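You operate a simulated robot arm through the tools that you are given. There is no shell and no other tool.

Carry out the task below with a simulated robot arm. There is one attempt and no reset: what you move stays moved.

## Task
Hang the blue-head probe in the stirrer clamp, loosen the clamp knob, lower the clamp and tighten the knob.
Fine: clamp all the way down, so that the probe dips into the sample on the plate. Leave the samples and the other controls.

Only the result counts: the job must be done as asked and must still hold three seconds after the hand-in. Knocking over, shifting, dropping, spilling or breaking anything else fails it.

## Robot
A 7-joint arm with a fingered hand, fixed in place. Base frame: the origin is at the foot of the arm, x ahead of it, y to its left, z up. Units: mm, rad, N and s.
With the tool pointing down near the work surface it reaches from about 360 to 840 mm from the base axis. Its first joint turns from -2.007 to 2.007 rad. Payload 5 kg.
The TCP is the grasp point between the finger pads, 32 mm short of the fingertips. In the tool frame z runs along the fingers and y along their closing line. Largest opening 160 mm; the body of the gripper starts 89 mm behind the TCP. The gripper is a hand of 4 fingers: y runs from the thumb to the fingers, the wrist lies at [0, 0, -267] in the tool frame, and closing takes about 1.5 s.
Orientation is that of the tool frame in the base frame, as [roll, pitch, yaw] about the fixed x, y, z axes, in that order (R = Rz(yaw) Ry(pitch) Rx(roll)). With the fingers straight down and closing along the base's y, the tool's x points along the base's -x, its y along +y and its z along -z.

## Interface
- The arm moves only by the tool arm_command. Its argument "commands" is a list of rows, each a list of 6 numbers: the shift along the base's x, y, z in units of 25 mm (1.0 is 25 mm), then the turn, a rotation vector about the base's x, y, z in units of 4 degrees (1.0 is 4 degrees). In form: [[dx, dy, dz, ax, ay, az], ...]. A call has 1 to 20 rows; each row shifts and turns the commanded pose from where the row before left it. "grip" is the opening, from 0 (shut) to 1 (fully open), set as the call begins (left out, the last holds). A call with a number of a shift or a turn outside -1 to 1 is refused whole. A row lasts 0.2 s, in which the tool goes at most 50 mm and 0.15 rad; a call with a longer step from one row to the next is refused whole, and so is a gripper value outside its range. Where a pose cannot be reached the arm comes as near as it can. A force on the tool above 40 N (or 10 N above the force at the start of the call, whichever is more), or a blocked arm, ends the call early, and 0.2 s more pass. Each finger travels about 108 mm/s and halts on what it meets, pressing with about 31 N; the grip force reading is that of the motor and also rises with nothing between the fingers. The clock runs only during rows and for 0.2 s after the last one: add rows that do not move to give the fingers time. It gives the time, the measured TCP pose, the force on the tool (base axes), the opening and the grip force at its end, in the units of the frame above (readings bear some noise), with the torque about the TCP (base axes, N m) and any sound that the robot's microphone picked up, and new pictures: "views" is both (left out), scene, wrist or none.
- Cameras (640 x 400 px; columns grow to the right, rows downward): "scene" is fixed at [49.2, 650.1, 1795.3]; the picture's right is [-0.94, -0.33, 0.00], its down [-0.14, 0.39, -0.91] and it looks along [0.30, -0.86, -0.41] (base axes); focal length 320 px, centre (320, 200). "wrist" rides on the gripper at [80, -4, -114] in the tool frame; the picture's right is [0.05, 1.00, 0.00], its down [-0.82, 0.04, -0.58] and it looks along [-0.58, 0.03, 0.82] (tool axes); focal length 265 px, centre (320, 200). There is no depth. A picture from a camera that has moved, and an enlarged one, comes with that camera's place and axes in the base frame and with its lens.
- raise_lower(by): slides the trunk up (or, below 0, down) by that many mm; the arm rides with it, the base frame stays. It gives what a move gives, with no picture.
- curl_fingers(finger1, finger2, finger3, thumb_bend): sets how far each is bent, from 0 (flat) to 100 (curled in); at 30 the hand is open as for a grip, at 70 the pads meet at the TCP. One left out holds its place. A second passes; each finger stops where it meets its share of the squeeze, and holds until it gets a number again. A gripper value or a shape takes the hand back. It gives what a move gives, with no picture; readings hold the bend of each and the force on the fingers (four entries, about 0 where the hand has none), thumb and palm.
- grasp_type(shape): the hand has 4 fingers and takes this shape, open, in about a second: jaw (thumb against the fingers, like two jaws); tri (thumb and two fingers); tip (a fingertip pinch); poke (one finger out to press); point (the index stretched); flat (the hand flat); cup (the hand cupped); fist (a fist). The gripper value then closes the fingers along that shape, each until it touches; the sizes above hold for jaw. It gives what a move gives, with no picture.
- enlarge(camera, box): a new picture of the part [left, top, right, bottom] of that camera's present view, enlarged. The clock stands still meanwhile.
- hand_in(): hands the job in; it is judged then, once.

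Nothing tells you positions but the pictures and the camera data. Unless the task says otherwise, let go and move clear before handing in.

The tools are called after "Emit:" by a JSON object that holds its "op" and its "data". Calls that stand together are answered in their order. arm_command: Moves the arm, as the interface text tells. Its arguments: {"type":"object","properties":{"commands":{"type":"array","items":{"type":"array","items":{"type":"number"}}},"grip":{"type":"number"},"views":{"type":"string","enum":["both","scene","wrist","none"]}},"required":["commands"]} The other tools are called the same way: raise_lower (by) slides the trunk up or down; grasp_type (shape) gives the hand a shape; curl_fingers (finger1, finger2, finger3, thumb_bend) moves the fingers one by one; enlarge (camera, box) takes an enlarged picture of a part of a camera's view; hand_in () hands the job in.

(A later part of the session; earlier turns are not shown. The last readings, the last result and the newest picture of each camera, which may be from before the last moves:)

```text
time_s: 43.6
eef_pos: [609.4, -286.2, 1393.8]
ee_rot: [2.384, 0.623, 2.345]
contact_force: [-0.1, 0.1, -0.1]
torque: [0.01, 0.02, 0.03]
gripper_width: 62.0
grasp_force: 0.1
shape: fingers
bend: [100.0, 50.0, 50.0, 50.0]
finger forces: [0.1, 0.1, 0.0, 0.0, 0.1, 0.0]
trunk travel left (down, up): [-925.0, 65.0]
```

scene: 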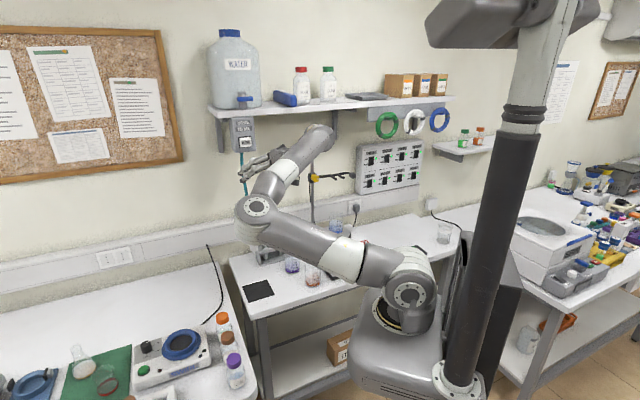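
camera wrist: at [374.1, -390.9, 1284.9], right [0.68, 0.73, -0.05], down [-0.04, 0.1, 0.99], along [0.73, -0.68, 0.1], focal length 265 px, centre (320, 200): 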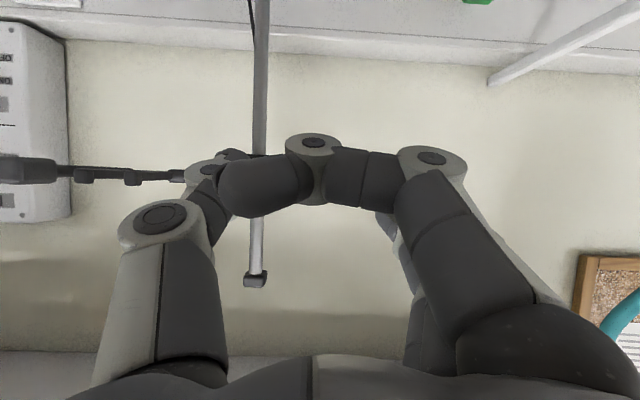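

The elbow fell back to the left, so this solver hardly uses the base joint. As a test, I'll command an exact rotation of the whole pose about the base axis and see whether the base joint turns.

Emit:
{"op": "arm_command", "data": {"commands": [[-0.412, -0.844, 0, 0, 0, -0.5], [-0.444, -0.828, 0, 0, 0, -0.5], [-0.472, -0.812, 0, 0, 0, -0.5], [-0.504, -0.796, 0, 0, 0, -0.5], [-0.528, -0.776, 0, 0, 0, -0.5], [-0.552, -0.76, 0, 0, 0, -0.5], [-0.584, -0.74, 0, 0, 0, -0.5], [-0.604, -0.716, 0, 0, 0, -0.5], [-0.632, -0.696, 0, 0, 0, -0.5], [-0.656, -0.672, 0, 0, 0, -0.5]], "views": "scene"}}

Emit:
{"op": "enlarge", "data": {"camera": "scene", "box": [220, 80, 480, 400]}}

```text
time_s: 45.8
eef_pos: [472.1, -476.9, 1393.9]
ee_rot: [2.381, 0.622, 1.995]
contact_force: [-0.2, -0.4, 1.0]
torque: [0.0, -0.02, -0.02]
gripper_width: 62.2
grasp_force: 0.0
shape: fingers
bend: [100.0, 50.0, 50.0, 50.0]
finger forces: [0.0, 0.0, 0.0, 0.0, 0.0, 0.0]
trunk travel left (down, up): [-925.0, 65.0]
```

scene: 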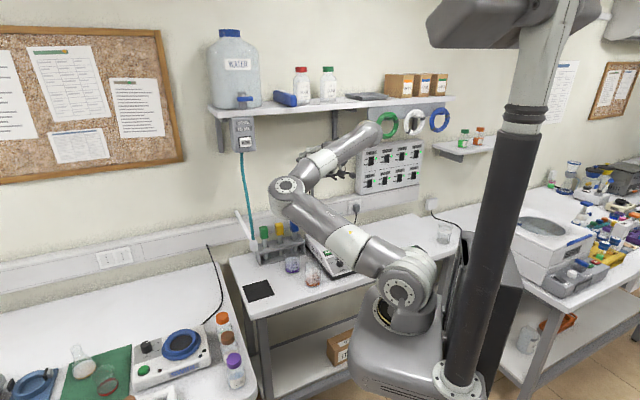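

```text
1.25 times, centred on (350, 240) of scene
camera zoom: at [49.2, 650.1, 1795.3], right [-0.94, -0.33, 0.0], down [-0.14, 0.39, -0.91], along [0.3, -0.86, -0.41], focal length 400 px, centre (282, 150)
```

zoom: 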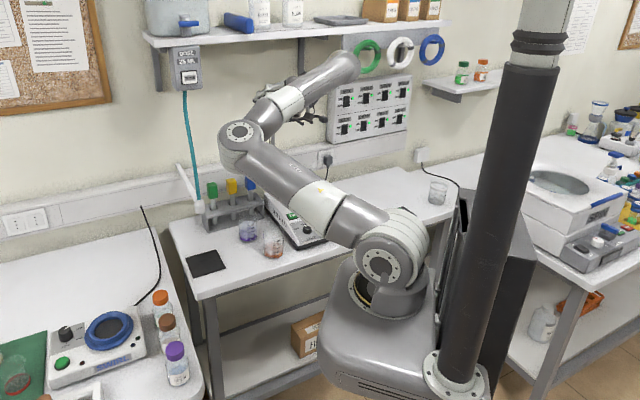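

The base joint did turn this time. Next I'll check whether the elbow drifts on its own when commanded to hold still, which would mean the solver has a posture bias.

Emit:
{"op": "arm_command", "data": {"commands": [[0, 0, 0, 0, 0, 0], [0, 0, 0, 0, 0, 0], [0, 0, 0, 0, 0, 0], [0, 0, 0, 0, 0, 0], [0, 0, 0, 0, 0, 0], [0, 0, 0, 0, 0, 0], [0, 0, 0, 0, 0, 0], [0, 0, 0, 0, 0, 0], [0, 0, 0, 0, 0, 0], [0, 0, 0, 0, 0, 0]], "views": "scene"}}

```text
time_s: 48.0
eef_pos: [472.8, -477.2, 1393.1]
ee_rot: [2.383, 0.625, 1.993]
contact_force: [0.3, -0.3, 0.2]
torque: [0.01, 0.0, 0.0]
gripper_width: 61.9
grasp_force: 0.1
shape: fingers
bend: [100.0, 50.0, 50.0, 50.0]
finger forces: [0.1, 0.1, 0.0, 0.0, 0.1, 0.0]
trunk travel left (down, up): [-925.0, 65.0]
```

scene: 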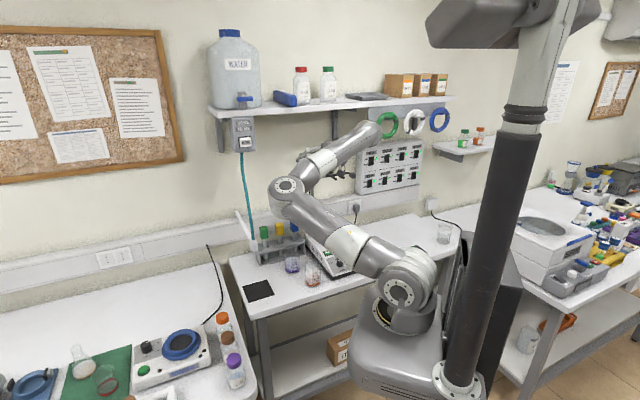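

The solver is path-dependent but doesn't drift. The binding limit looks like the forearm roll (about 120°). I'll try flipping the wrist, bending it the other way, which frees that roll. First I'll turn the base right, away from the clamp, then start unbending.

Emit:
{"op": "arm_command", "data": {"commands": [[-0.636, -0.608, 0, 0, 0, -0.469], [-0.656, -0.588, 0, 0, 0, -0.469], [-0.672, -0.564, 0, 0, 0, -0.469], [-0.692, -0.544, 0, 0, 0, -0.469], [-0.708, -0.52, 0, 0, 0, -0.469], [-0.728, -0.496, 0, 0, 0, -0.469], [-0.74, -0.472, 0, 0, 0, -0.469], [-0.756, -0.452, 0, 0, 0, -0.469], [-0.347, -0.652, 0.124, -0.572, 0.152, -0.806], [-0.347, -0.652, 0.124, -0.572, 0.152, -0.806], [-0.347, -0.652, 0.124, -0.572, 0.152, -0.806], [-0.347, -0.652, 0.124, -0.572, 0.152, -0.806], [-0.347, -0.652, 0.124, -0.572, 0.152, -0.806], [-0.5, -0.493, 0.262, -0.572, 0.152, -0.806], [-0.5, -0.493, 0.262, -0.572, 0.152, -0.806], [-0.5, -0.493, 0.262, -0.572, 0.152, -0.806], [-0.5, -0.493, 0.262, -0.572, 0.152, -0.806], [-0.5, -0.493, 0.262, -0.572, 0.152, -0.806]], "views": "scene"}}

```text
time_s: 51.8
eef_pos: [284.7, -629.2, 1387.2]
ee_rot: [2.46, 0.801, 1.529]
contact_force: [-0.4, 0.6, -0.2]
torque: [0.01, 0.01, 0.01]
gripper_width: 62.0
grasp_force: 0.1
shape: fingers
bend: [100.0, 50.0, 50.0, 50.0]
finger forces: [0.1, 0.1, 0.0, 0.1, 0.1, 0.0]
out of reach, approached as far as the arm can: row 12, 13, 14, 15, 16, 17, 18
trunk travel left (down, up): [-925.0, 65.0]
```

scene: 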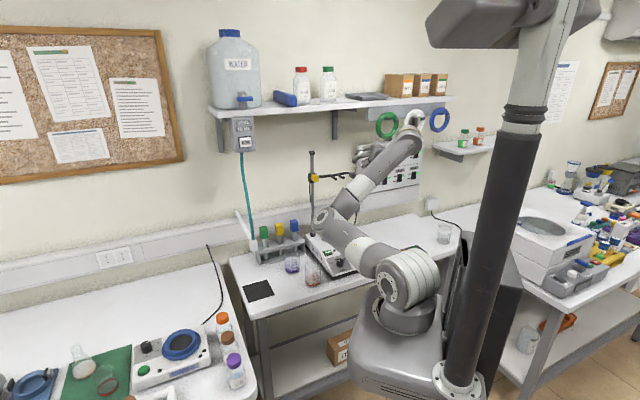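

I now understand the limit: the hand cannot straighten past about 100° from the forearm. The forearm has to rise to the wrist, so tilts up to about 35° are feasible at rack distance. I'll use a 35° tilt and go to a standoff in front of the rack.

Emit:
{"op": "arm_command", "data": {"commands": [[0.671, 0.707, 0.052, -0.026, 0.785, 0.52], [0.671, 0.707, 0.052, -0.026, 0.785, 0.52], [0.671, 0.707, 0.052, -0.026, 0.785, 0.52], [0.671, 0.707, 0.052, -0.026, 0.785, 0.52], [0.671, 0.707, 0.052, -0.026, 0.785, 0.52], [0.671, 0.707, 0.052, -0.026, 0.785, 0.52], [0.671, 0.707, 0.052, -0.026, 0.785, 0.52], [0.671, 0.707, 0.052, -0.026, 0.785, 0.52], [0.671, 0.707, 0.052, -0.026, 0.785, 0.52], [0.671, 0.707, 0.052, -0.026, 0.785, 0.52], [0, 0, 0, 0, 0, 0]]}}

```text
time_s: 54.2
eef_pos: [453.3, -454.9, 1400.2]
ee_rot: [3.139, 0.608, 2.356]
contact_force: [-0.2, 0.0, 0.8]
torque: [0.0, 0.04, 0.05]
gripper_width: 61.9
grasp_force: 0.0
shape: fingers
bend: [100.0, 50.0, 50.0, 50.0]
finger forces: [0.0, 0.0, 0.1, 0.0, 0.1, 0.1]
trunk travel left (down, up): [-925.0, 65.0]
camera wrist: at [357.5, -364.1, 1446.0], right [0.68, 0.74, -0.03], down [0.27, -0.21, 0.94], along [0.69, -0.64, -0.34], focal length 265 px, centre (320, 200)
```

scene: 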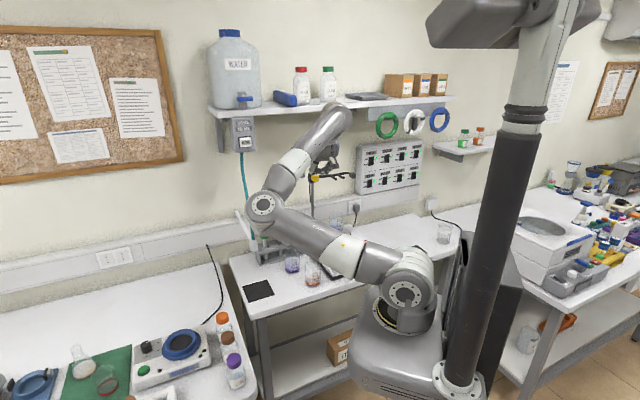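
wrist: 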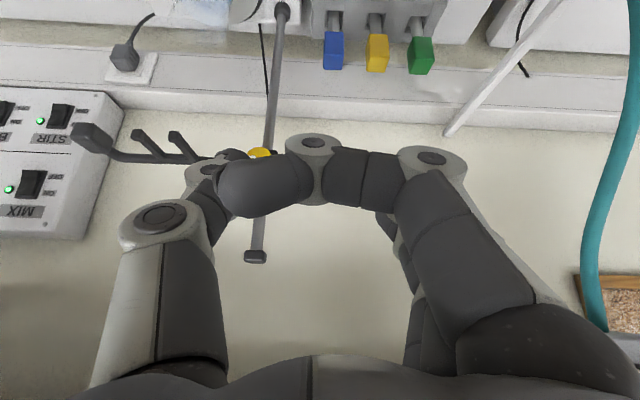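

I reached that pose exactly. Now I'll lower the trunk 285 mm; the fingertips will stay about 100 mm above the beakers.

Emit:
{"op": "raise_lower", "data": {"by": -285}}

Emit:
{"op": "curl_fingers", "data": {"finger2": 54, "finger3": 54, "thumb_bend": 50}}

Emit:
{"op": "enlarge", "data": {"camera": "wrist", "box": [0, 0, 640, 400]}}

Emit:
{"op": "enlarge", "data": {"camera": "scene", "box": [200, 100, 480, 400]}}

```text
time_s: 57.1
eef_pos: [453.7, -454.1, 1115.0]
ee_rot: [3.138, 0.611, 2.356]
contact_force: [0.7, -0.1, -0.1]
torque: [0.0, 0.01, 0.0]
gripper_width: 62.0
grasp_force: 0.1
shape: fingers
bend: [100.0, 50.0, 50.0, 50.0]
finger forces: [0.0, 0.0, 0.1, 0.1, 0.0, 0.0]
trunk travel left (down, up): [-640.0, 350.0]
```

```text
time_s: 58.1
eef_pos: [454.4, -454.1, 1115.3]
ee_rot: [3.14, 0.61, 2.355]
contact_force: [-0.3, -0.7, 0.1]
torque: [0.0, -0.01, 0.02]
gripper_width: 61.9
grasp_force: 0.0
shape: fingers
bend: [100.0, 54.0, 54.0, 50.0]
finger forces: [0.1, 0.0, 0.1, 0.0, 0.1, 0.1]
trunk travel left (down, up): [-640.0, 350.0]
```

```text
1.00 times, centred on (320, 200) of wrist (not enlarged: the box is as wide or as high as the picture)
camera zoom: at [357.8, -363.5, 1161.0], right [0.68, 0.74, -0.03], down [0.27, -0.21, 0.94], along [0.69, -0.64, -0.34], focal length 265 px, centre (320, 200)
```

zoom: 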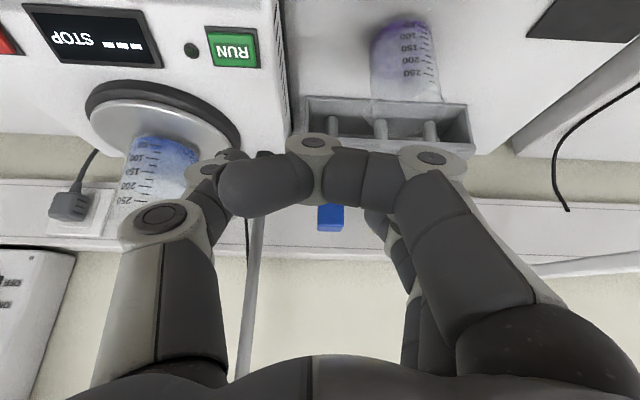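

```text
1.33 times, centred on (340, 250) of scene
camera zoom: at [49.2, 650.1, 1795.3], right [-0.94, -0.33, 0.0], down [-0.14, 0.39, -0.91], along [0.3, -0.86, -0.41], focal length 427 px, centre (293, 133)
```

zoom: 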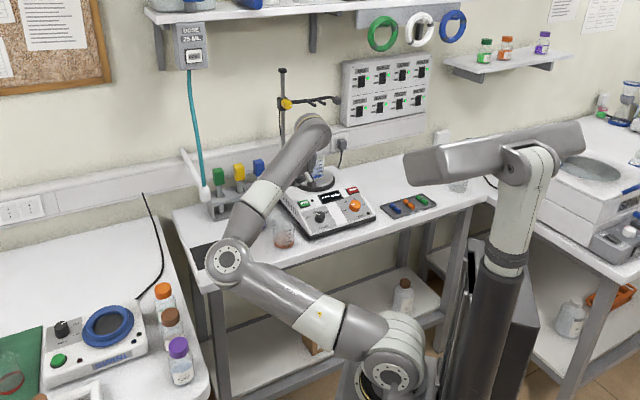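

The blue head is visible below the curled finger. I'll advance to a standoff with the fingertips just short of the heads, offset slightly left, and check alignment.

Emit:
{"op": "arm_command", "data": {"commands": [[0.721, -0.485, -0.2, 0, 0, 0], [0.721, -0.485, -0.2, 0, 0, 0], [0.721, -0.485, -0.2, 0, 0, 0], [0.721, -0.485, -0.2, 0, 0, 0], [0.721, -0.485, -0.2, 0, 0, 0], [0.721, -0.485, -0.2, 0, 0, 0], [0, 0, 0, 0, 0, 0]]}}

Emit:
{"op": "enlarge", "data": {"camera": "scene", "box": [220, 180, 380, 300]}}

```text
time_s: 59.7
eef_pos: [543.8, -515.1, 1091.0]
ee_rot: [3.14, 0.61, 2.353]
contact_force: [0.5, -0.5, -0.2]
torque: [-0.03, 0.01, 0.01]
gripper_width: 62.1
grasp_force: 0.0
shape: fingers
bend: [100.0, 54.0, 54.0, 50.0]
finger forces: [0.0, 0.1, 0.0, 0.0, 0.0, 0.0]
out of reach, approached as far as the arm can: row 6
trunk travel left (down, up): [-640.0, 350.0]
camera wrist: at [447.5, -424.3, 1136.5], right [0.68, 0.74, -0.03], down [0.27, -0.21, 0.94], along [0.69, -0.64, -0.34], focal length 265 px, centre (320, 200)
```

scene: 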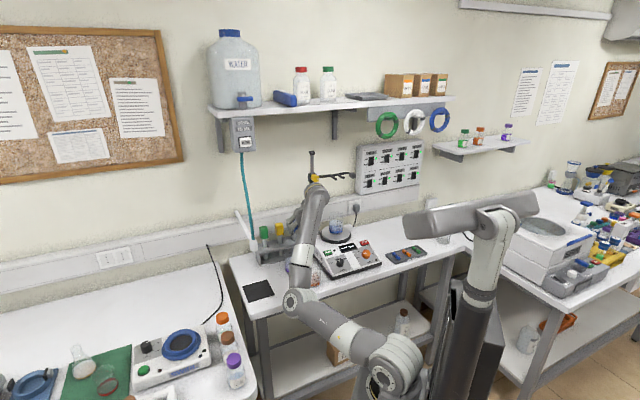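
wrist: 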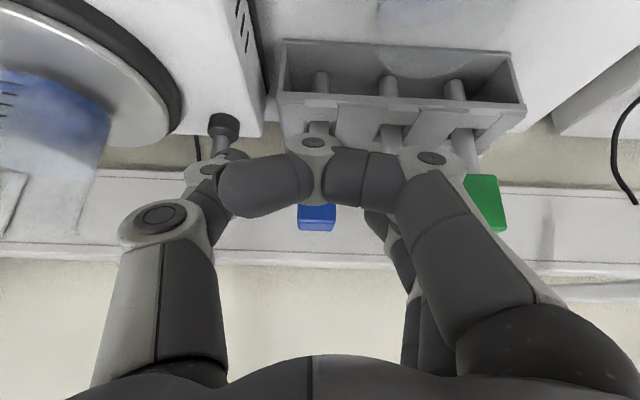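

```text
3.33 times, centred on (300, 240) of scene
camera zoom: at [49.2, 650.1, 1795.3], right [-0.94, -0.33, 0.0], down [-0.14, 0.39, -0.91], along [0.3, -0.86, -0.41], focal length 1068 px, centre (387, 67)
```

zoom: 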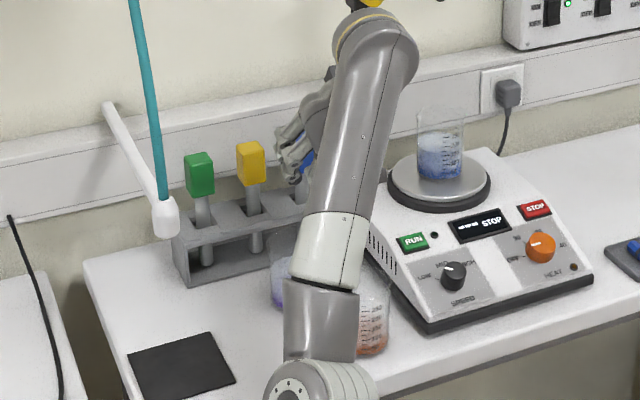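

The arm is within a few mm of the command, and the bend-limit geometry says the target is still reachable. I'll keep easing forward in small steps.

Emit:
{"op": "arm_command", "data": {"commands": [[0.31, -0.25, -0.12, 0, 0, 0], [0.31, -0.25, -0.12, 0, 0, 0], [0.31, -0.25, -0.12, 0, 0, 0], [0, 0, 0, 0, 0, 0]], "views": "none"}}

```text
time_s: 60.7
eef_pos: [542.9, -514.3, 1091.9]
ee_rot: [3.141, 0.609, 2.356]
contact_force: [-0.4, -0.8, 0.2]
torque: [0.03, 0.0, 0.0]
gripper_width: 61.8
grasp_force: 0.1
shape: fingers
bend: [100.0, 54.0, 54.0, 50.0]
finger forces: [0.1, 0.1, 0.1, 0.0, 0.0, 0.1]
out of reach, approached as far as the arm can: row 1, 2, 3
trunk travel left (down, up): [-640.0, 350.0]
```

No progress at 35°, so a second joint limit is active. A smaller tilt eases both limits at this reach. I'll reduce the tilt to about 20° and try to extend.

Emit:
{"op": "arm_command", "data": {"commands": [[0.26, -0.207, 0.03, 0.53, 0.53, 0], [0.26, -0.207, 0.03, 0.53, 0.53, 0], [0.26, -0.207, 0.03, 0.53, 0.53, 0], [0.26, -0.207, 0.03, 0.53, 0.53, 0], [0.26, -0.207, 0.03, 0.53, 0.53, 0], [0, 0, 0, 0, 0, 0]]}}

```text
time_s: 62.1
eef_pos: [561.4, -535.8, 1090.4]
ee_rot: [3.141, 0.348, 2.358]
contact_force: [0.3, 0.0, 0.3]
torque: [0.0, -0.02, 0.02]
gripper_width: 62.0
grasp_force: 0.1
shape: fingers
bend: [100.0, 54.0, 54.0, 50.0]
finger forces: [0.1, 0.0, 0.0, 0.0, 0.0, 0.0]
out of reach, approached as far as the arm can: row 4, 5
trunk travel left (down, up): [-640.0, 350.0]
camera wrist: at [477.7, -456.6, 1169.4], right [0.67, 0.74, -0.02], down [0.43, -0.37, 0.82], along [0.6, -0.56, -0.57], focal length 265 px, centre (320, 200)
```

scene: 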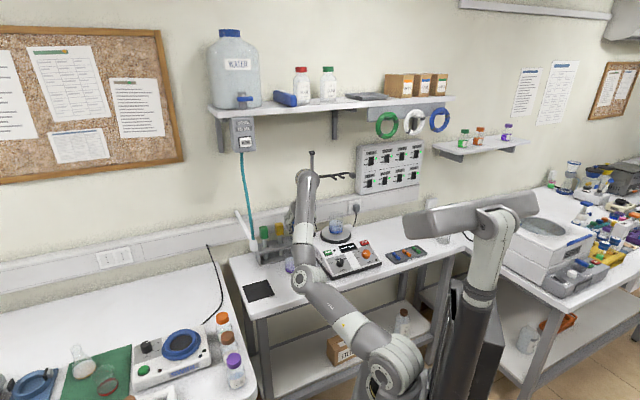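
wrist: 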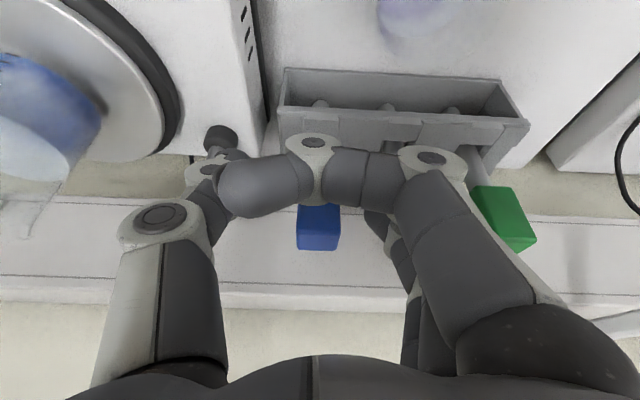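

The wrist camera now shows the blue head well. I'm at e2≈776 and need about 838. I'll probe which nearby motions are free, first straight down and then sideways, to identify the limit.

Emit:
{"op": "arm_command", "data": {"commands": [[0, 0, -0.5, 0, 0, 0], [0, 0, -0.5, 0, 0, 0], [0, 0, 0, 0, 0, 0]], "views": "none"}}

Emit:
{"op": "arm_command", "data": {"commands": [[0.28, -0.28, 0, 0, 0, 0], [0.28, -0.28, 0, 0, 0, 0], [0, 0, 0, 0, 0, 0]], "views": "none"}}

Emit:
{"op": "arm_command", "data": {"commands": [[0, 0, 0.5, 0, 0, 0], [0, 0, 0.5, 0, 0, 0], [0, 0, 0.5, 0, 0, 0], [0, 0, 0, 0, 0, 0]], "views": "none"}}

Emit:
{"op": "arm_command", "data": {"commands": [[0.28, -0.28, 0, 0, 0, 0], [0.28, -0.28, 0, 0, 0, 0], [0, 0, 0, 0, 0, 0]], "views": "none"}}

```text
time_s: 62.9
eef_pos: [562.6, -534.9, 1065.9]
ee_rot: [3.141, 0.348, 2.352]
contact_force: [0.6, 0.3, 1.1]
torque: [0.02, -0.03, -0.03]
gripper_width: 62.2
grasp_force: 0.0
shape: fingers
bend: [100.0, 54.0, 54.0, 50.0]
finger forces: [0.1, 0.0, 0.1, 0.1, 0.0, 0.0]
trunk travel left (down, up): [-640.0, 350.0]
```

```text
time_s: 63.7
eef_pos: [562.8, -538.5, 1065.3]
ee_rot: [-3.141, 0.35, 2.356]
contact_force: [-0.1, 0.6, 0.3]
torque: [-0.02, 0.02, 0.01]
gripper_width: 62.1
grasp_force: 0.1
shape: fingers
bend: [100.0, 54.0, 54.0, 50.0]
finger forces: [0.0, 0.1, 0.1, 0.0, 0.0, 0.1]
out of reach, approached as far as the arm can: row 1, 2
trunk travel left (down, up): [-640.0, 350.0]
```

```text
time_s: 64.7
eef_pos: [558.4, -536.5, 1102.8]
ee_rot: [-3.141, 0.348, 2.357]
contact_force: [0.0, 0.5, 0.3]
torque: [0.0, 0.02, -0.02]
gripper_width: 62.3
grasp_force: 0.0
shape: fingers
bend: [100.0, 54.0, 54.0, 50.0]
finger forces: [0.0, 0.1, 0.0, 0.0, 0.0, 0.1]
out of reach, approached as far as the arm can: row 3
trunk travel left (down, up): [-640.0, 350.0]
```

```text
time_s: 65.5
eef_pos: [559.0, -537.2, 1103.5]
ee_rot: [3.14, 0.348, 2.357]
contact_force: [-0.2, 0.2, -0.2]
torque: [-0.02, -0.01, -0.01]
gripper_width: 61.8
grasp_force: 0.0
shape: fingers
bend: [100.0, 54.0, 54.0, 50.0]
finger forces: [0.0, 0.1, 0.1, 0.0, 0.0, 0.0]
out of reach, approached as far as the arm can: row 1, 2
trunk travel left (down, up): [-640.0, 350.0]
```

Down is free but forward is blocked, so two joints are at their stops. I'll look at the elbow geometry more precisely.

Emit:
{"op": "enlarge", "data": {"camera": "scene", "box": [270, 140, 450, 400]}}

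Emit:
{"op": "enlarge", "data": {"camera": "scene", "box": [260, 220, 440, 340]}}

```text
1.54 times, centred on (360, 270) of scene
camera zoom: at [49.2, 650.1, 1795.3], right [-0.94, -0.33, 0.0], down [-0.14, 0.39, -0.91], along [0.3, -0.86, -0.41], focal length 493 px, centre (258, 92)
```

zoom: 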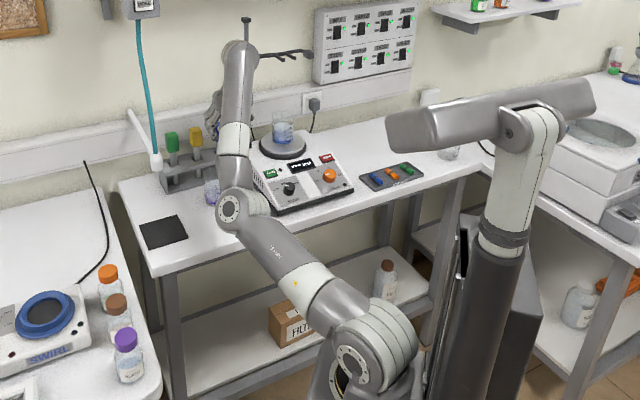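

```text
3.33 times, centred on (350, 280) of scene
camera zoom: at [49.2, 650.1, 1795.3], right [-0.94, -0.33, 0.0], down [-0.14, 0.39, -0.91], along [0.3, -0.86, -0.41], focal length 1068 px, centre (220, -67)
```

zoom: 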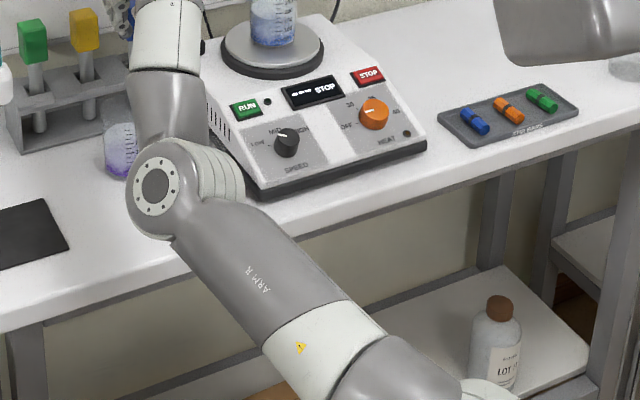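

Forward is pinned because the elbow dropped too low on my earlier 35° path. I'll retreat, go vertical so the elbow comes back up, extend at near-zero tilt, and only tilt at the end. I'll raise the trunk slightly first.

Emit:
{"op": "raise_lower", "data": {"by": 26}}

Emit:
{"op": "arm_command", "data": {"commands": [[-0.45, 0.5, 0.3, 0.45, 0.45, 0], [-0.45, 0.5, 0.3, 0.45, 0.45, 0], [-0.45, 0.5, 0.3, 0.45, 0.45, 0], [-0.45, 0.5, 0.3, 0.45, 0.45, 0], [-0.45, 0.5, 0.3, 0.45, 0.45, 0], [-0.45, 0.5, 0.3, 0.45, 0.45, 0], [-0.45, 0.5, 0.3, 0.45, 0.45, 0], [-0.45, 0.5, 0.3, 0.38, 0.38, 0], [0, 0, 0, 0, 0, 0]], "views": "scene"}}

```text
time_s: 66.2
eef_pos: [558.7, -537.1, 1128.9]
ee_rot: [-3.141, 0.35, 2.356]
contact_force: [1.0, 0.7, -0.1]
torque: [-0.01, 0.02, -0.03]
gripper_width: 61.9
grasp_force: 0.1
shape: fingers
bend: [100.0, 54.0, 54.0, 50.0]
finger forces: [0.0, 0.0, 0.0, 0.0, 0.0, 0.0]
trunk travel left (down, up): [-666.0, 324.0]
```

```text
time_s: 68.2
eef_pos: [468.4, -436.3, 1189.2]
ee_rot: [-3.141, 0.0, 2.357]
contact_force: [-0.3, 0.0, 0.7]
torque: [-0.02, 0.01, 0.01]
gripper_width: 62.1
grasp_force: 0.2
shape: fingers
bend: [100.0, 54.0, 54.0, 50.0]
finger forces: [0.0, 0.0, 0.0, 0.1, 0.1, 0.0]
trunk travel left (down, up): [-666.0, 324.0]
```

scene: 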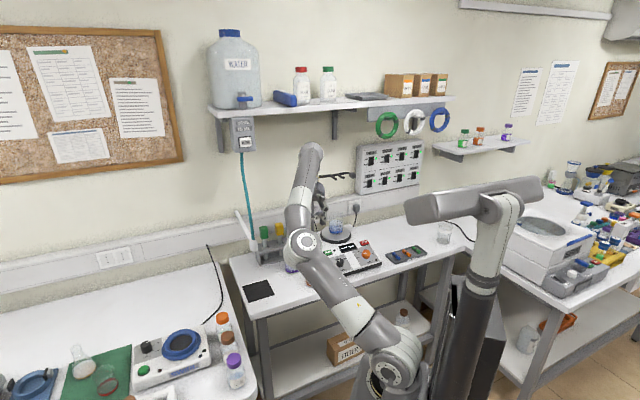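

The elbow is well up now. I'll extend forward and down with the hand vertical.

Emit:
{"op": "arm_command", "data": {"commands": [[0.467, -0.452, -0.54, 0, 0, 0], [0.467, -0.452, -0.54, 0, 0, 0], [0.467, -0.452, -0.54, 0, 0, 0], [0.467, -0.452, -0.54, 0, 0, 0], [0.467, -0.452, -0.54, 0, 0, 0], [0.467, -0.452, -0.54, 0, 0, 0], [0.467, -0.452, -0.54, 0, 0, 0], [0.467, -0.452, -0.54, 0, 0, 0], [0, 0, 0, 0, 0, 0]]}}

```text
time_s: 70.2
eef_pos: [540.7, -512.9, 1073.3]
ee_rot: [-3.14, 0.002, 2.358]
contact_force: [-0.3, 0.3, -0.5]
torque: [0.01, 0.0, 0.03]
gripper_width: 61.9
grasp_force: 0.1
shape: fingers
bend: [100.0, 54.0, 54.0, 50.0]
finger forces: [0.1, 0.0, 0.0, 0.1, 0.0, 0.0]
out of reach, approached as far as the arm can: row 6, 7, 8
trunk travel left (down, up): [-666.0, 324.0]
camera wrist: at [481.9, -459.0, 1185.3], right [0.67, 0.74, 0.0], down [0.61, -0.54, 0.58], along [0.43, -0.39, -0.82], focal length 265 px, centre (320, 200)
```

scene: 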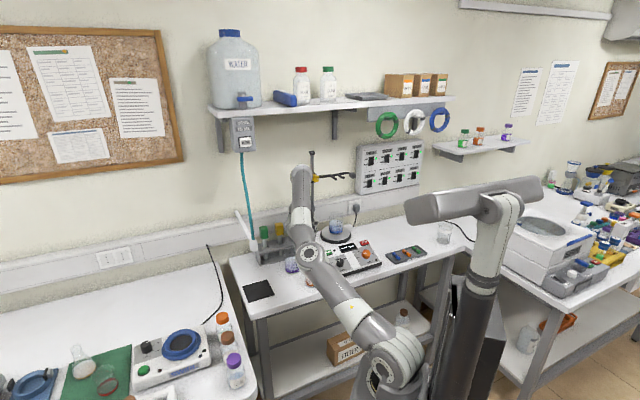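
wrist: 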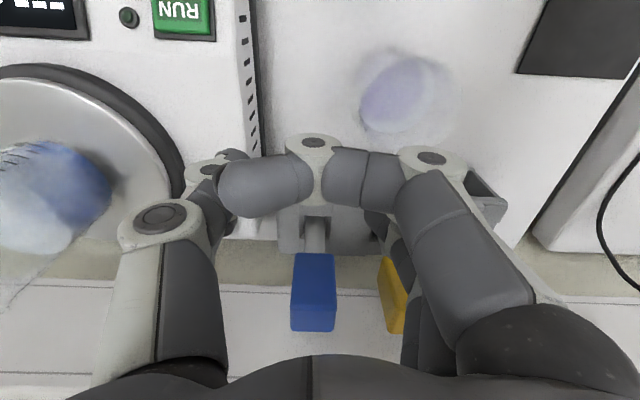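

The arm is nearly straight here, so the elbow stop is what limits it. Tilting about the wrist now should carry the fingers forward the last 90 mm. The head lies at e1≈20, centred between thumb and finger, so I'll do the first half and check.

Emit:
{"op": "arm_command", "data": {"commands": [[0.526, -0.526, -0.17, -0.7071, -0.7071, 0], [0.523, -0.523, -0.12, -0.7071, -0.7071, 0], [0.518, -0.518, -0.07, -0.7071, -0.7071, 0], [0, 0, 0, 0, 0, 0]]}}

```text
time_s: 71.2
eef_pos: [559.1, -538.5, 1060.6]
ee_rot: [3.141, 0.21, 2.359]
contact_force: [0.6, -0.5, 0.3]
torque: [-0.02, 0.0, -0.02]
gripper_width: 62.3
grasp_force: 0.0
shape: fingers
bend: [100.0, 54.0, 54.0, 50.0]
finger forces: [0.0, 0.0, 0.0, 0.0, 0.1, 0.1]
out of reach, approached as far as the arm can: row 1, 2, 3
trunk travel left (down, up): [-666.0, 324.0]
camera wrist: at [483.7, -469.3, 1153.7], right [0.67, 0.74, -0.01], down [0.51, -0.45, 0.74], along [0.54, -0.5, -0.68], focal length 265 px, centre (320, 200)
```

scene: 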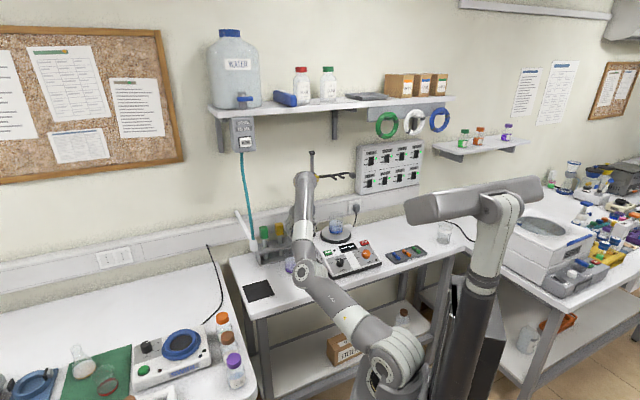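
wrist: 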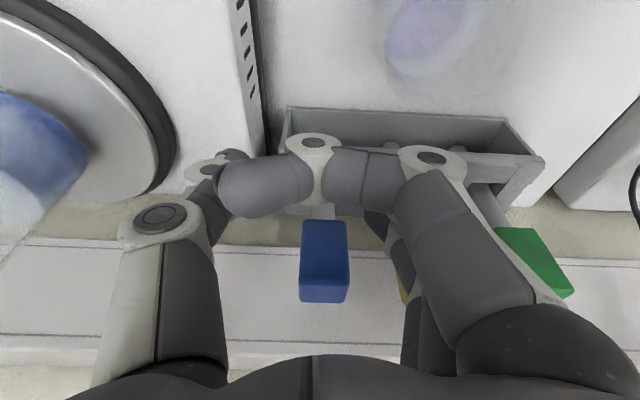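

I'm stalling at the same boundary, so I need to identify the real limit. I'll go back to the comfortable pose and run a clean test, tilting the hand ±12° about a fixed wrist while watching the elbow.

Emit:
{"op": "arm_command", "data": {"commands": [[-0.4, 0.45, 0.6, 0.35, 0.35, 0], [-0.4, 0.45, 0.6, 0.35, 0.35, 0], [-0.4, 0.45, 0.6, 0.35, 0.35, 0], [-0.4, 0.45, 0.6, 0.35, 0.35, 0], [-0.4, 0.45, 0.6, 0.35, 0.35, 0], [-0.4, 0.45, 0.6, 0.35, 0.35, 0], [-0.4, 0.45, 0.6, 0.03, 0.03, 0], [-0.4, 0.45, 0.6, 0, 0, 0], [0, 0, 0, 0, 0, 0]], "views": "scene"}}

Emit:
{"op": "arm_command", "data": {"commands": [[-0.526, 0.526, 0.03, 0.7071, 0.7071, 0], [-0.52, 0.52, 0.08, 0.7071, 0.7071, 0], [-0.51, 0.51, 0.13, 0.7071, 0.7071, 0], [0, 0, 0, 0, 0, 0]], "views": "scene"}}

```text
time_s: 73.2
eef_pos: [478.8, -449.5, 1181.7]
ee_rot: [3.14, -0.001, 2.357]
contact_force: [0.3, 0.1, 1.1]
torque: [0.04, 0.0, -0.01]
gripper_width: 62.2
grasp_force: 0.0
shape: fingers
bend: [100.0, 54.0, 54.0, 50.0]
finger forces: [0.1, 0.0, 0.0, 0.0, 0.0, 0.0]
trunk travel left (down, up): [-666.0, 324.0]
```

scene: 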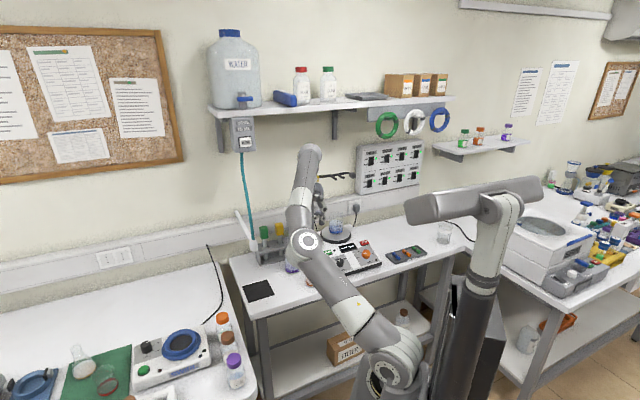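

```text
time_s: 74.2
eef_pos: [439.7, -410.5, 1187.9]
ee_rot: [3.141, -0.211, 2.356]
contact_force: [-0.6, -1.1, 1.0]
torque: [0.03, 0.04, -0.03]
gripper_width: 62.0
grasp_force: 0.1
shape: fingers
bend: [100.0, 54.0, 54.0, 50.0]
finger forces: [0.0, 0.0, 0.0, 0.0, 0.1, 0.0]
trunk travel left (down, up): [-666.0, 324.0]
```

scene: 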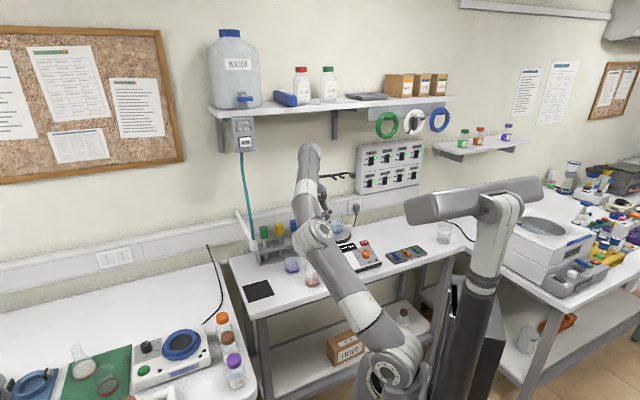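

Tilting back raised the elbow freely. Now I'll tilt forward in stages about the same wrist point, to see where it first fails and what the elbow does.

Emit:
{"op": "arm_command", "data": {"commands": [[0.51, -0.51, -0.13, -0.7071, -0.7071, 0], [0.52, -0.52, -0.08, -0.7071, -0.7071, 0], [0.526, -0.526, -0.03, -0.7071, -0.7071, 0], [0.526, -0.526, 0.03, -0.7071, -0.7071, 0], [0.52, -0.52, 0.08, -0.7071, -0.7071, 0], [0.51, -0.51, 0.13, -0.7071, -0.7071, 0], [0, 0, 0, 0, 0, 0]], "views": "scene"}}

Emit:
{"op": "enlarge", "data": {"camera": "scene", "box": [260, 140, 440, 400]}}

Emit:
{"op": "arm_command", "data": {"commands": [[0.5, -0.5, 0.18, -0.7071, -0.7071, 0], [0.49, -0.49, 0.22, -0.7071, -0.7071, 0], [0.47, -0.47, 0.27, -0.7071, -0.7071, 0], [0, 0, 0, 0, 0, 0]], "views": "scene"}}

Emit:
{"op": "enlarge", "data": {"camera": "scene", "box": [260, 140, 440, 400]}}

```text
time_s: 75.8
eef_pos: [517.7, -487.5, 1187.6]
ee_rot: [-3.141, 0.209, 2.357]
contact_force: [0.1, 0.2, -0.2]
torque: [0.02, 0.0, -0.02]
gripper_width: 62.0
grasp_force: 0.0
shape: fingers
bend: [100.0, 54.0, 54.0, 50.0]
finger forces: [0.1, 0.0, 0.0, 0.0, 0.0, 0.0]
trunk travel left (down, up): [-666.0, 324.0]
```

scene: 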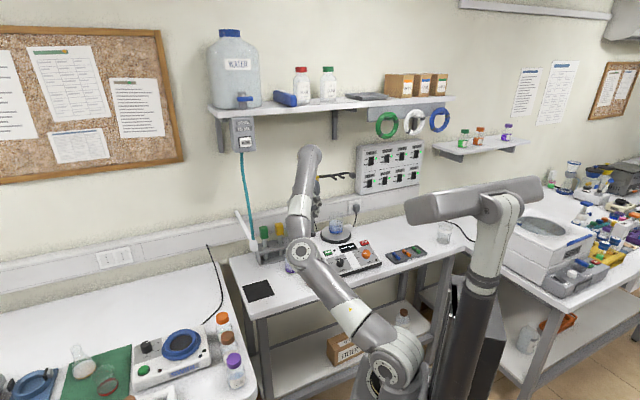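

```text
1.54 times, centred on (350, 270) of scene
camera zoom: at [49.2, 650.1, 1795.3], right [-0.94, -0.33, 0.0], down [-0.14, 0.39, -0.91], along [0.3, -0.86, -0.41], focal length 493 px, centre (274, 92)
```

zoom: 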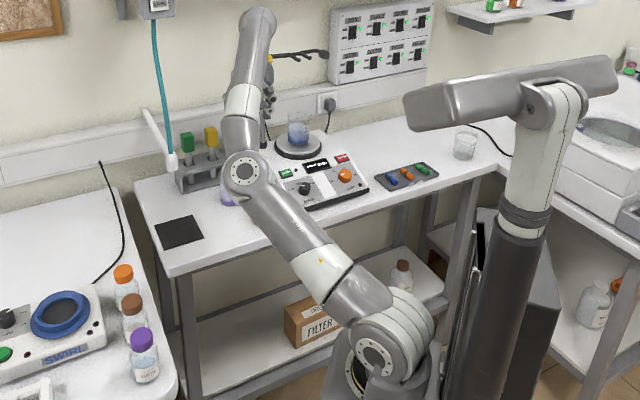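

```text
time_s: 76.8
eef_pos: [553.1, -523.7, 1202.3]
ee_rot: [3.141, 0.42, 2.357]
contact_force: [-0.6, 0.0, 0.4]
torque: [0.03, -0.02, 0.02]
gripper_width: 62.4
grasp_force: 0.1
shape: fingers
bend: [100.0, 54.0, 54.0, 50.0]
finger forces: [0.1, 0.0, 0.0, 0.1, 0.1, 0.0]
trunk travel left (down, up): [-666.0, 324.0]
```

scene: 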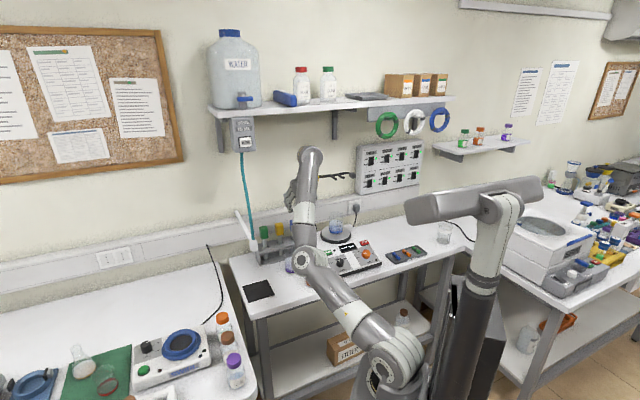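

```text
1.54 times, centred on (350, 270) of scene
camera zoom: at [49.2, 650.1, 1795.3], right [-0.94, -0.33, 0.0], down [-0.14, 0.39, -0.91], along [0.3, -0.86, -0.41], focal length 493 px, centre (274, 92)
```

zoom: 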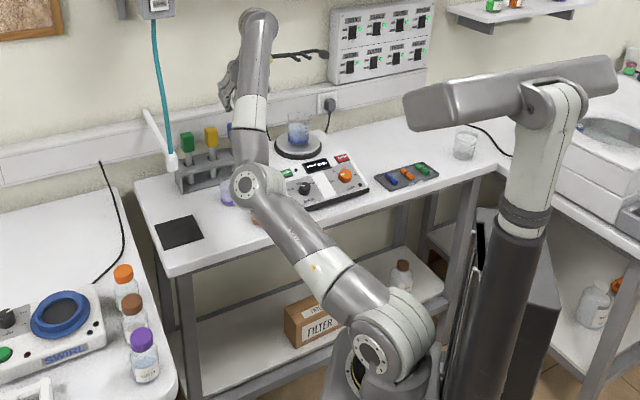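

No limit so far. Higher wrist relative to the shoulder gives more room, so I'll work with the trunk lower. I'll tilt on to 35° here, up high and clear of everything, then extend over the rack. If that works I can descend straight down using only the trunk.

Emit:
{"op": "arm_command", "data": {"commands": [[0.421, -0.421, 0.336, -0.648, -0.648, 0], [0.421, -0.421, 0.336, -0.648, -0.648, 0], [0.421, -0.421, 0.336, -0.648, -0.648, 0], [0, 0, 0, 0, 0, 0]], "views": "none"}}

Emit:
{"op": "arm_command", "data": {"commands": [[0.3, -0.3, 0, 0, 0, 0], [0.3, -0.3, 0, 0, 0, 0], [0, 0, 0, 0, 0, 0]], "views": "scene"}}

```text
time_s: 77.8
eef_pos: [537.2, -523.7, 1221.0]
ee_rot: [3.14, 0.611, 2.357]
contact_force: [-0.4, 0.5, 0.5]
torque: [0.02, 0.0, 0.03]
gripper_width: 61.9
grasp_force: 0.0
shape: fingers
bend: [100.0, 54.0, 54.0, 50.0]
finger forces: [0.0, 0.0, 0.0, 0.0, 0.0, 0.1]
out of reach, approached as far as the arm can: row 1, 2, 3
trunk travel left (down, up): [-666.0, 324.0]
```

```text
time_s: 78.6
eef_pos: [537.6, -523.8, 1220.3]
ee_rot: [3.141, 0.609, 2.358]
contact_force: [-0.1, -0.6, 0.4]
torque: [0.02, 0.0, 0.02]
gripper_width: 62.1
grasp_force: 0.0
shape: fingers
bend: [100.0, 54.0, 54.0, 50.0]
finger forces: [0.0, 0.1, 0.1, 0.0, 0.0, 0.1]
out of reach, approached as far as the arm can: row 1, 2
trunk travel left (down, up): [-666.0, 324.0]
```

scene: 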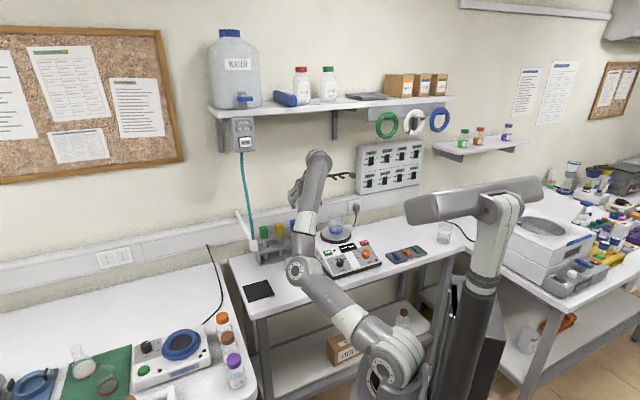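

The 35° tilt stalls at e2≈750 regardless. I'll test whether a different hand roll about its own axis changes the arm posture. Back at the comfortable pose, I'll yaw the hand +45° towards its starting roll and see.

Emit:
{"op": "arm_command", "data": {"commands": [[-0.39, 0.5, -0.1, 0.62, 0.62, 0], [-0.39, 0.5, -0.1, 0.62, 0.62, 0], [-0.39, 0.5, -0.1, 0.62, 0.62, 0], [-0.39, 0.5, -0.1, 0.62, 0.62, 0], [-0.39, 0.5, -0.1, 0.62, 0.62, 0], [-0.39, 0.5, -0.1, 0.62, 0.62, 0], [-0.39, 0.5, -0.1, 0.62, 0.62, 0], [-0.39, 0.5, -0.1, 0.62, 0.62, 0], [-0.39, 0.5, -0.1, 0.62, 0.62, 0], [-0.39, 0.5, -0.1, 0.59, 0.59, 0]], "views": "none"}}

Emit:
{"op": "arm_command", "data": {"commands": [[0, 0, 0, 0, 0, 1], [0, 0, 0, 0, 0, 1], [0, 0, 0, 0, 0, 1], [0, 0, 0, 0, 0, 1], [0, 0, 0, 0, 0, 1], [0, 0, 0, 0, 0, 1], [0, 0, 0, 0, 0, 1], [0, 0, 0, 0, 0, 1], [0, 0, 0, 0, 0, 1], [0, 0, 0, 0, 0, 1], [0, 0, 0, 0, 0, 1], [0, 0, 0, 0, 0, 1]], "views": "scene"}}

```text
time_s: 80.8
eef_pos: [439.2, -398.5, 1194.9]
ee_rot: [-3.141, 0.0, 2.355]
contact_force: [0.6, -0.2, -1.3]
torque: [-0.01, 0.02, 0.04]
gripper_width: 62.2
grasp_force: 0.1
shape: fingers
bend: [100.0, 54.0, 54.0, 50.0]
finger forces: [0.0, 0.1, 0.0, 0.0, 0.1, 0.0]
trunk travel left (down, up): [-666.0, 324.0]
```

```text
time_s: 83.4
eef_pos: [438.0, -399.1, 1194.6]
ee_rot: [-3.141, 0.001, -3.087]
contact_force: [0.4, 1.5, 0.4]
torque: [0.02, -0.02, 0.02]
gripper_width: 62.3
grasp_force: 0.1
shape: fingers
bend: [100.0, 54.0, 54.0, 50.0]
finger forces: [0.0, 0.0, 0.0, 0.1, 0.0, 0.0]
trunk travel left (down, up): [-666.0, 324.0]
```

scene: 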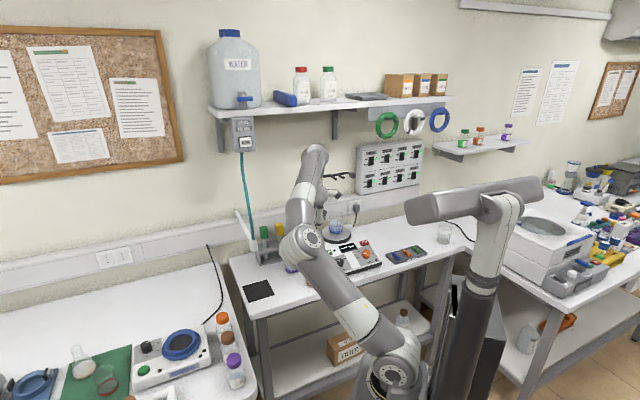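

Emit:
{"op": "enlarge", "data": {"camera": "scene", "box": [250, 130, 430, 400]}}

Emit:
{"op": "arm_command", "data": {"commands": [[0, 0, 0, 0, 0, 1], [0, 0, 0, 0, 0, 1], [0, 0, 0, 0, 0, 1], [0, 0, 0, 0, 0, 1], [0, 0, 0, 0, 0, 1], [0, 0, 0, 0, 0, 1], [0, 0, 0, 0, 0, 1], [0, 0, 0, 0, 0, 1], [0, 0, 0, 0, 0, 1], [0, 0, 0, 0, 0, 1]], "views": "scene"}}

Emit:
{"op": "enlarge", "data": {"camera": "scene", "box": [250, 130, 430, 400]}}

```text
1.48 times, centred on (340, 265) of scene
camera zoom: at [49.2, 650.1, 1795.3], right [-0.94, -0.33, 0.0], down [-0.14, 0.39, -0.91], along [0.3, -0.86, -0.41], focal length 475 px, centre (290, 104)
```

zoom: 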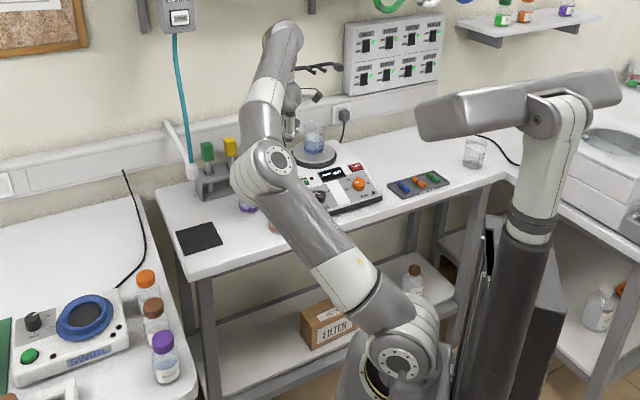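

```text
time_s: 85.6
eef_pos: [438.5, -398.0, 1195.2]
ee_rot: [3.14, 0.003, -2.389]
contact_force: [-0.1, 0.3, -0.1]
torque: [-0.03, -0.02, -0.02]
gripper_width: 62.0
grasp_force: 0.0
shape: fingers
bend: [100.0, 54.0, 54.0, 50.0]
finger forces: [0.1, 0.0, 0.0, 0.0, 0.0, 0.1]
trunk travel left (down, up): [-666.0, 324.0]
```

scene: 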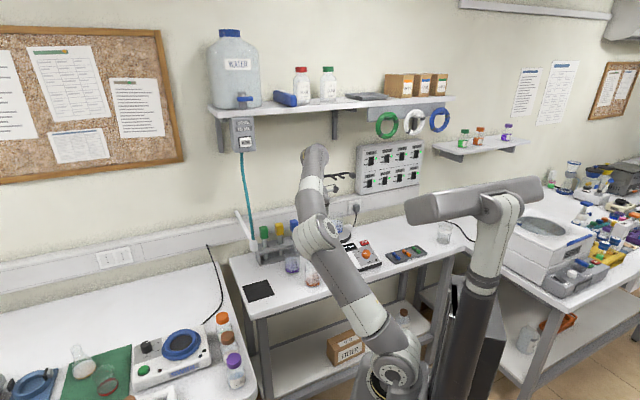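

```text
1.48 times, centred on (340, 265) of scene
camera zoom: at [49.2, 650.1, 1795.3], right [-0.94, -0.33, 0.0], down [-0.14, 0.39, -0.91], along [0.3, -0.86, -0.41], focal length 475 px, centre (290, 104)
```

zoom: 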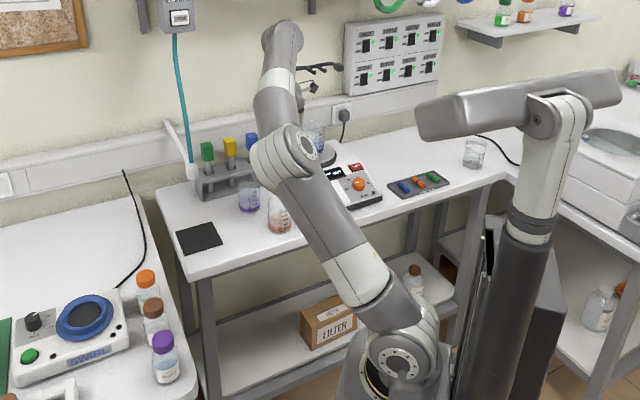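

The roll does shift the posture. I'll continue rolling to the opposite hand orientation (camera on the wall side, thumb on the left) and see how the elbow responds.

Emit:
{"op": "arm_command", "data": {"commands": [[0, 0, 0, 0, 0, 1], [0, 0, 0, 0, 0, 1], [0, 0, 0, 0, 0, 1], [0, 0, 0, 0, 0, 1], [0, 0, 0, 0, 0, 1], [0, 0, 0, 0, 0, 1], [0, 0, 0, 0, 0, 1], [0, 0, 0, 0, 0, 1], [0, 0, 0, 0, 0, 1], [0, 0, 0, 0, 0, 1], [0, 0, 0, 0, 0, 1], [0, 0, 0, 0, 0, 1], [0, 0, 0, 0, 0, 1], [0, 0, 0, 0, 0, 1], [0, 0, 0, 0, 0, 1], [0, 0, 0, 0, 0, 1], [0, 0, 0, 0, 0, 1], [0, 0, 0, 0, 0, 1], [0, 0, 0, 0, 0, 1], [0, 0, 0, 0, 0, 1]], "views": "both"}}

Emit:
{"op": "enlarge", "data": {"camera": "scene", "box": [250, 130, 430, 400]}}

```text
time_s: 89.8
eef_pos: [438.3, -397.9, 1196.2]
ee_rot: [-3.14, 0.001, -0.993]
contact_force: [0.8, 0.5, -0.1]
torque: [0.03, -0.02, -0.04]
gripper_width: 62.1
grasp_force: 0.0
shape: fingers
bend: [100.0, 54.0, 54.0, 50.0]
finger forces: [0.1, 0.0, 0.0, 0.0, 0.0, 0.0]
trunk travel left (down, up): [-666.0, 324.0]
camera wrist: at [486.1, -463.5, 1307.8], right [-0.81, -0.59, 0.0], down [-0.48, 0.66, 0.58], along [-0.34, 0.47, -0.82], focal length 265 px, centre (320, 200)
```

scene: 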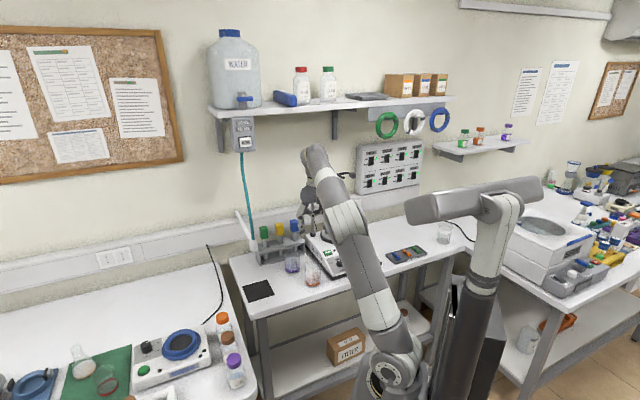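
wrist: 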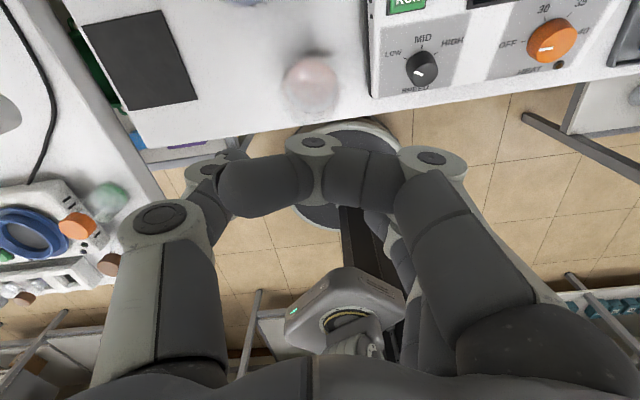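

```text
1.48 times, centred on (340, 265) of scene
camera zoom: at [49.2, 650.1, 1795.3], right [-0.94, -0.33, 0.0], down [-0.14, 0.39, -0.91], along [0.3, -0.86, -0.41], focal length 475 px, centre (290, 104)
```

zoom: 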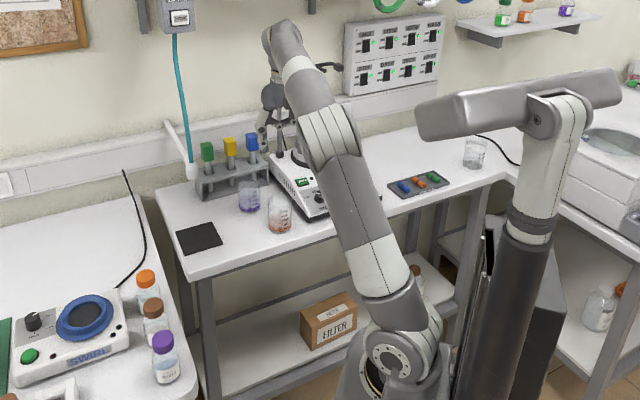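

Rolling the hand half a turn brought the elbow up and to the right, which is a much better posture. I'll finish to the exact opposite roll, then tilt forward 36° about the fixed wrist and check for limits.

Emit:
{"op": "arm_command", "data": {"commands": [[0, 0, 0, 0, 0, 1], [0, 0, 0, 0, 0, 1], [0, 0, 0, 0, 0, 1], [0.526, -0.526, 0.026, -0.7071, -0.7071, 0], [0.524, -0.524, 0.078, -0.7071, -0.7071, 0], [0.52, -0.52, 0.13, -0.7071, -0.7071, 0], [0.512, -0.512, 0.18, -0.7071, -0.7071, 0], [0.503, -0.503, 0.23, -0.7071, -0.7071, 0], [0.492, -0.492, 0.28, -0.7071, -0.7071, 0], [0.478, -0.478, 0.33, -0.7071, -0.7071, 0], [0.461, -0.461, 0.376, -0.7071, -0.7071, 0], [0.444, -0.444, 0.416, -0.7071, -0.7071, 0], [0, 0, 0, 0, 0, 0]], "views": "both"}}

```text
time_s: 92.6
eef_pos: [550.7, -509.9, 1246.7]
ee_rot: [-3.141, -0.629, -0.785]
contact_force: [0.3, -0.7, 0.4]
torque: [0.04, 0.04, -0.02]
gripper_width: 61.9
grasp_force: 0.2
shape: fingers
bend: [100.0, 54.0, 54.0, 50.0]
finger forces: [0.0, 0.0, 0.0, 0.0, 0.1, 0.0]
trunk travel left (down, up): [-666.0, 324.0]
camera wrist: at [552.4, -504.8, 1384.2], right [-0.68, -0.74, 0.03], down [-0.74, 0.68, -0.01], along [-0.01, -0.03, -1.0], focal length 265 px, centre (320, 200)
```

scene: 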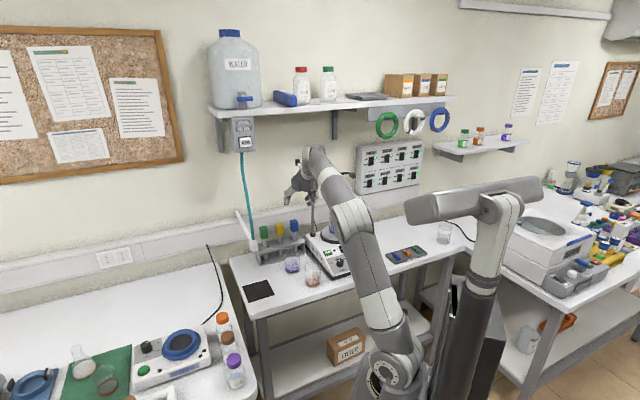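
wrist: 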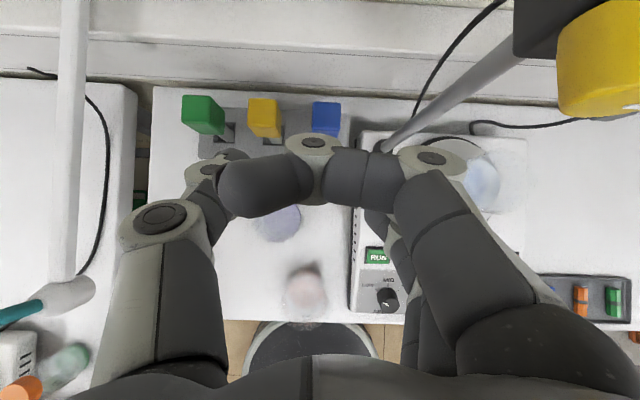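

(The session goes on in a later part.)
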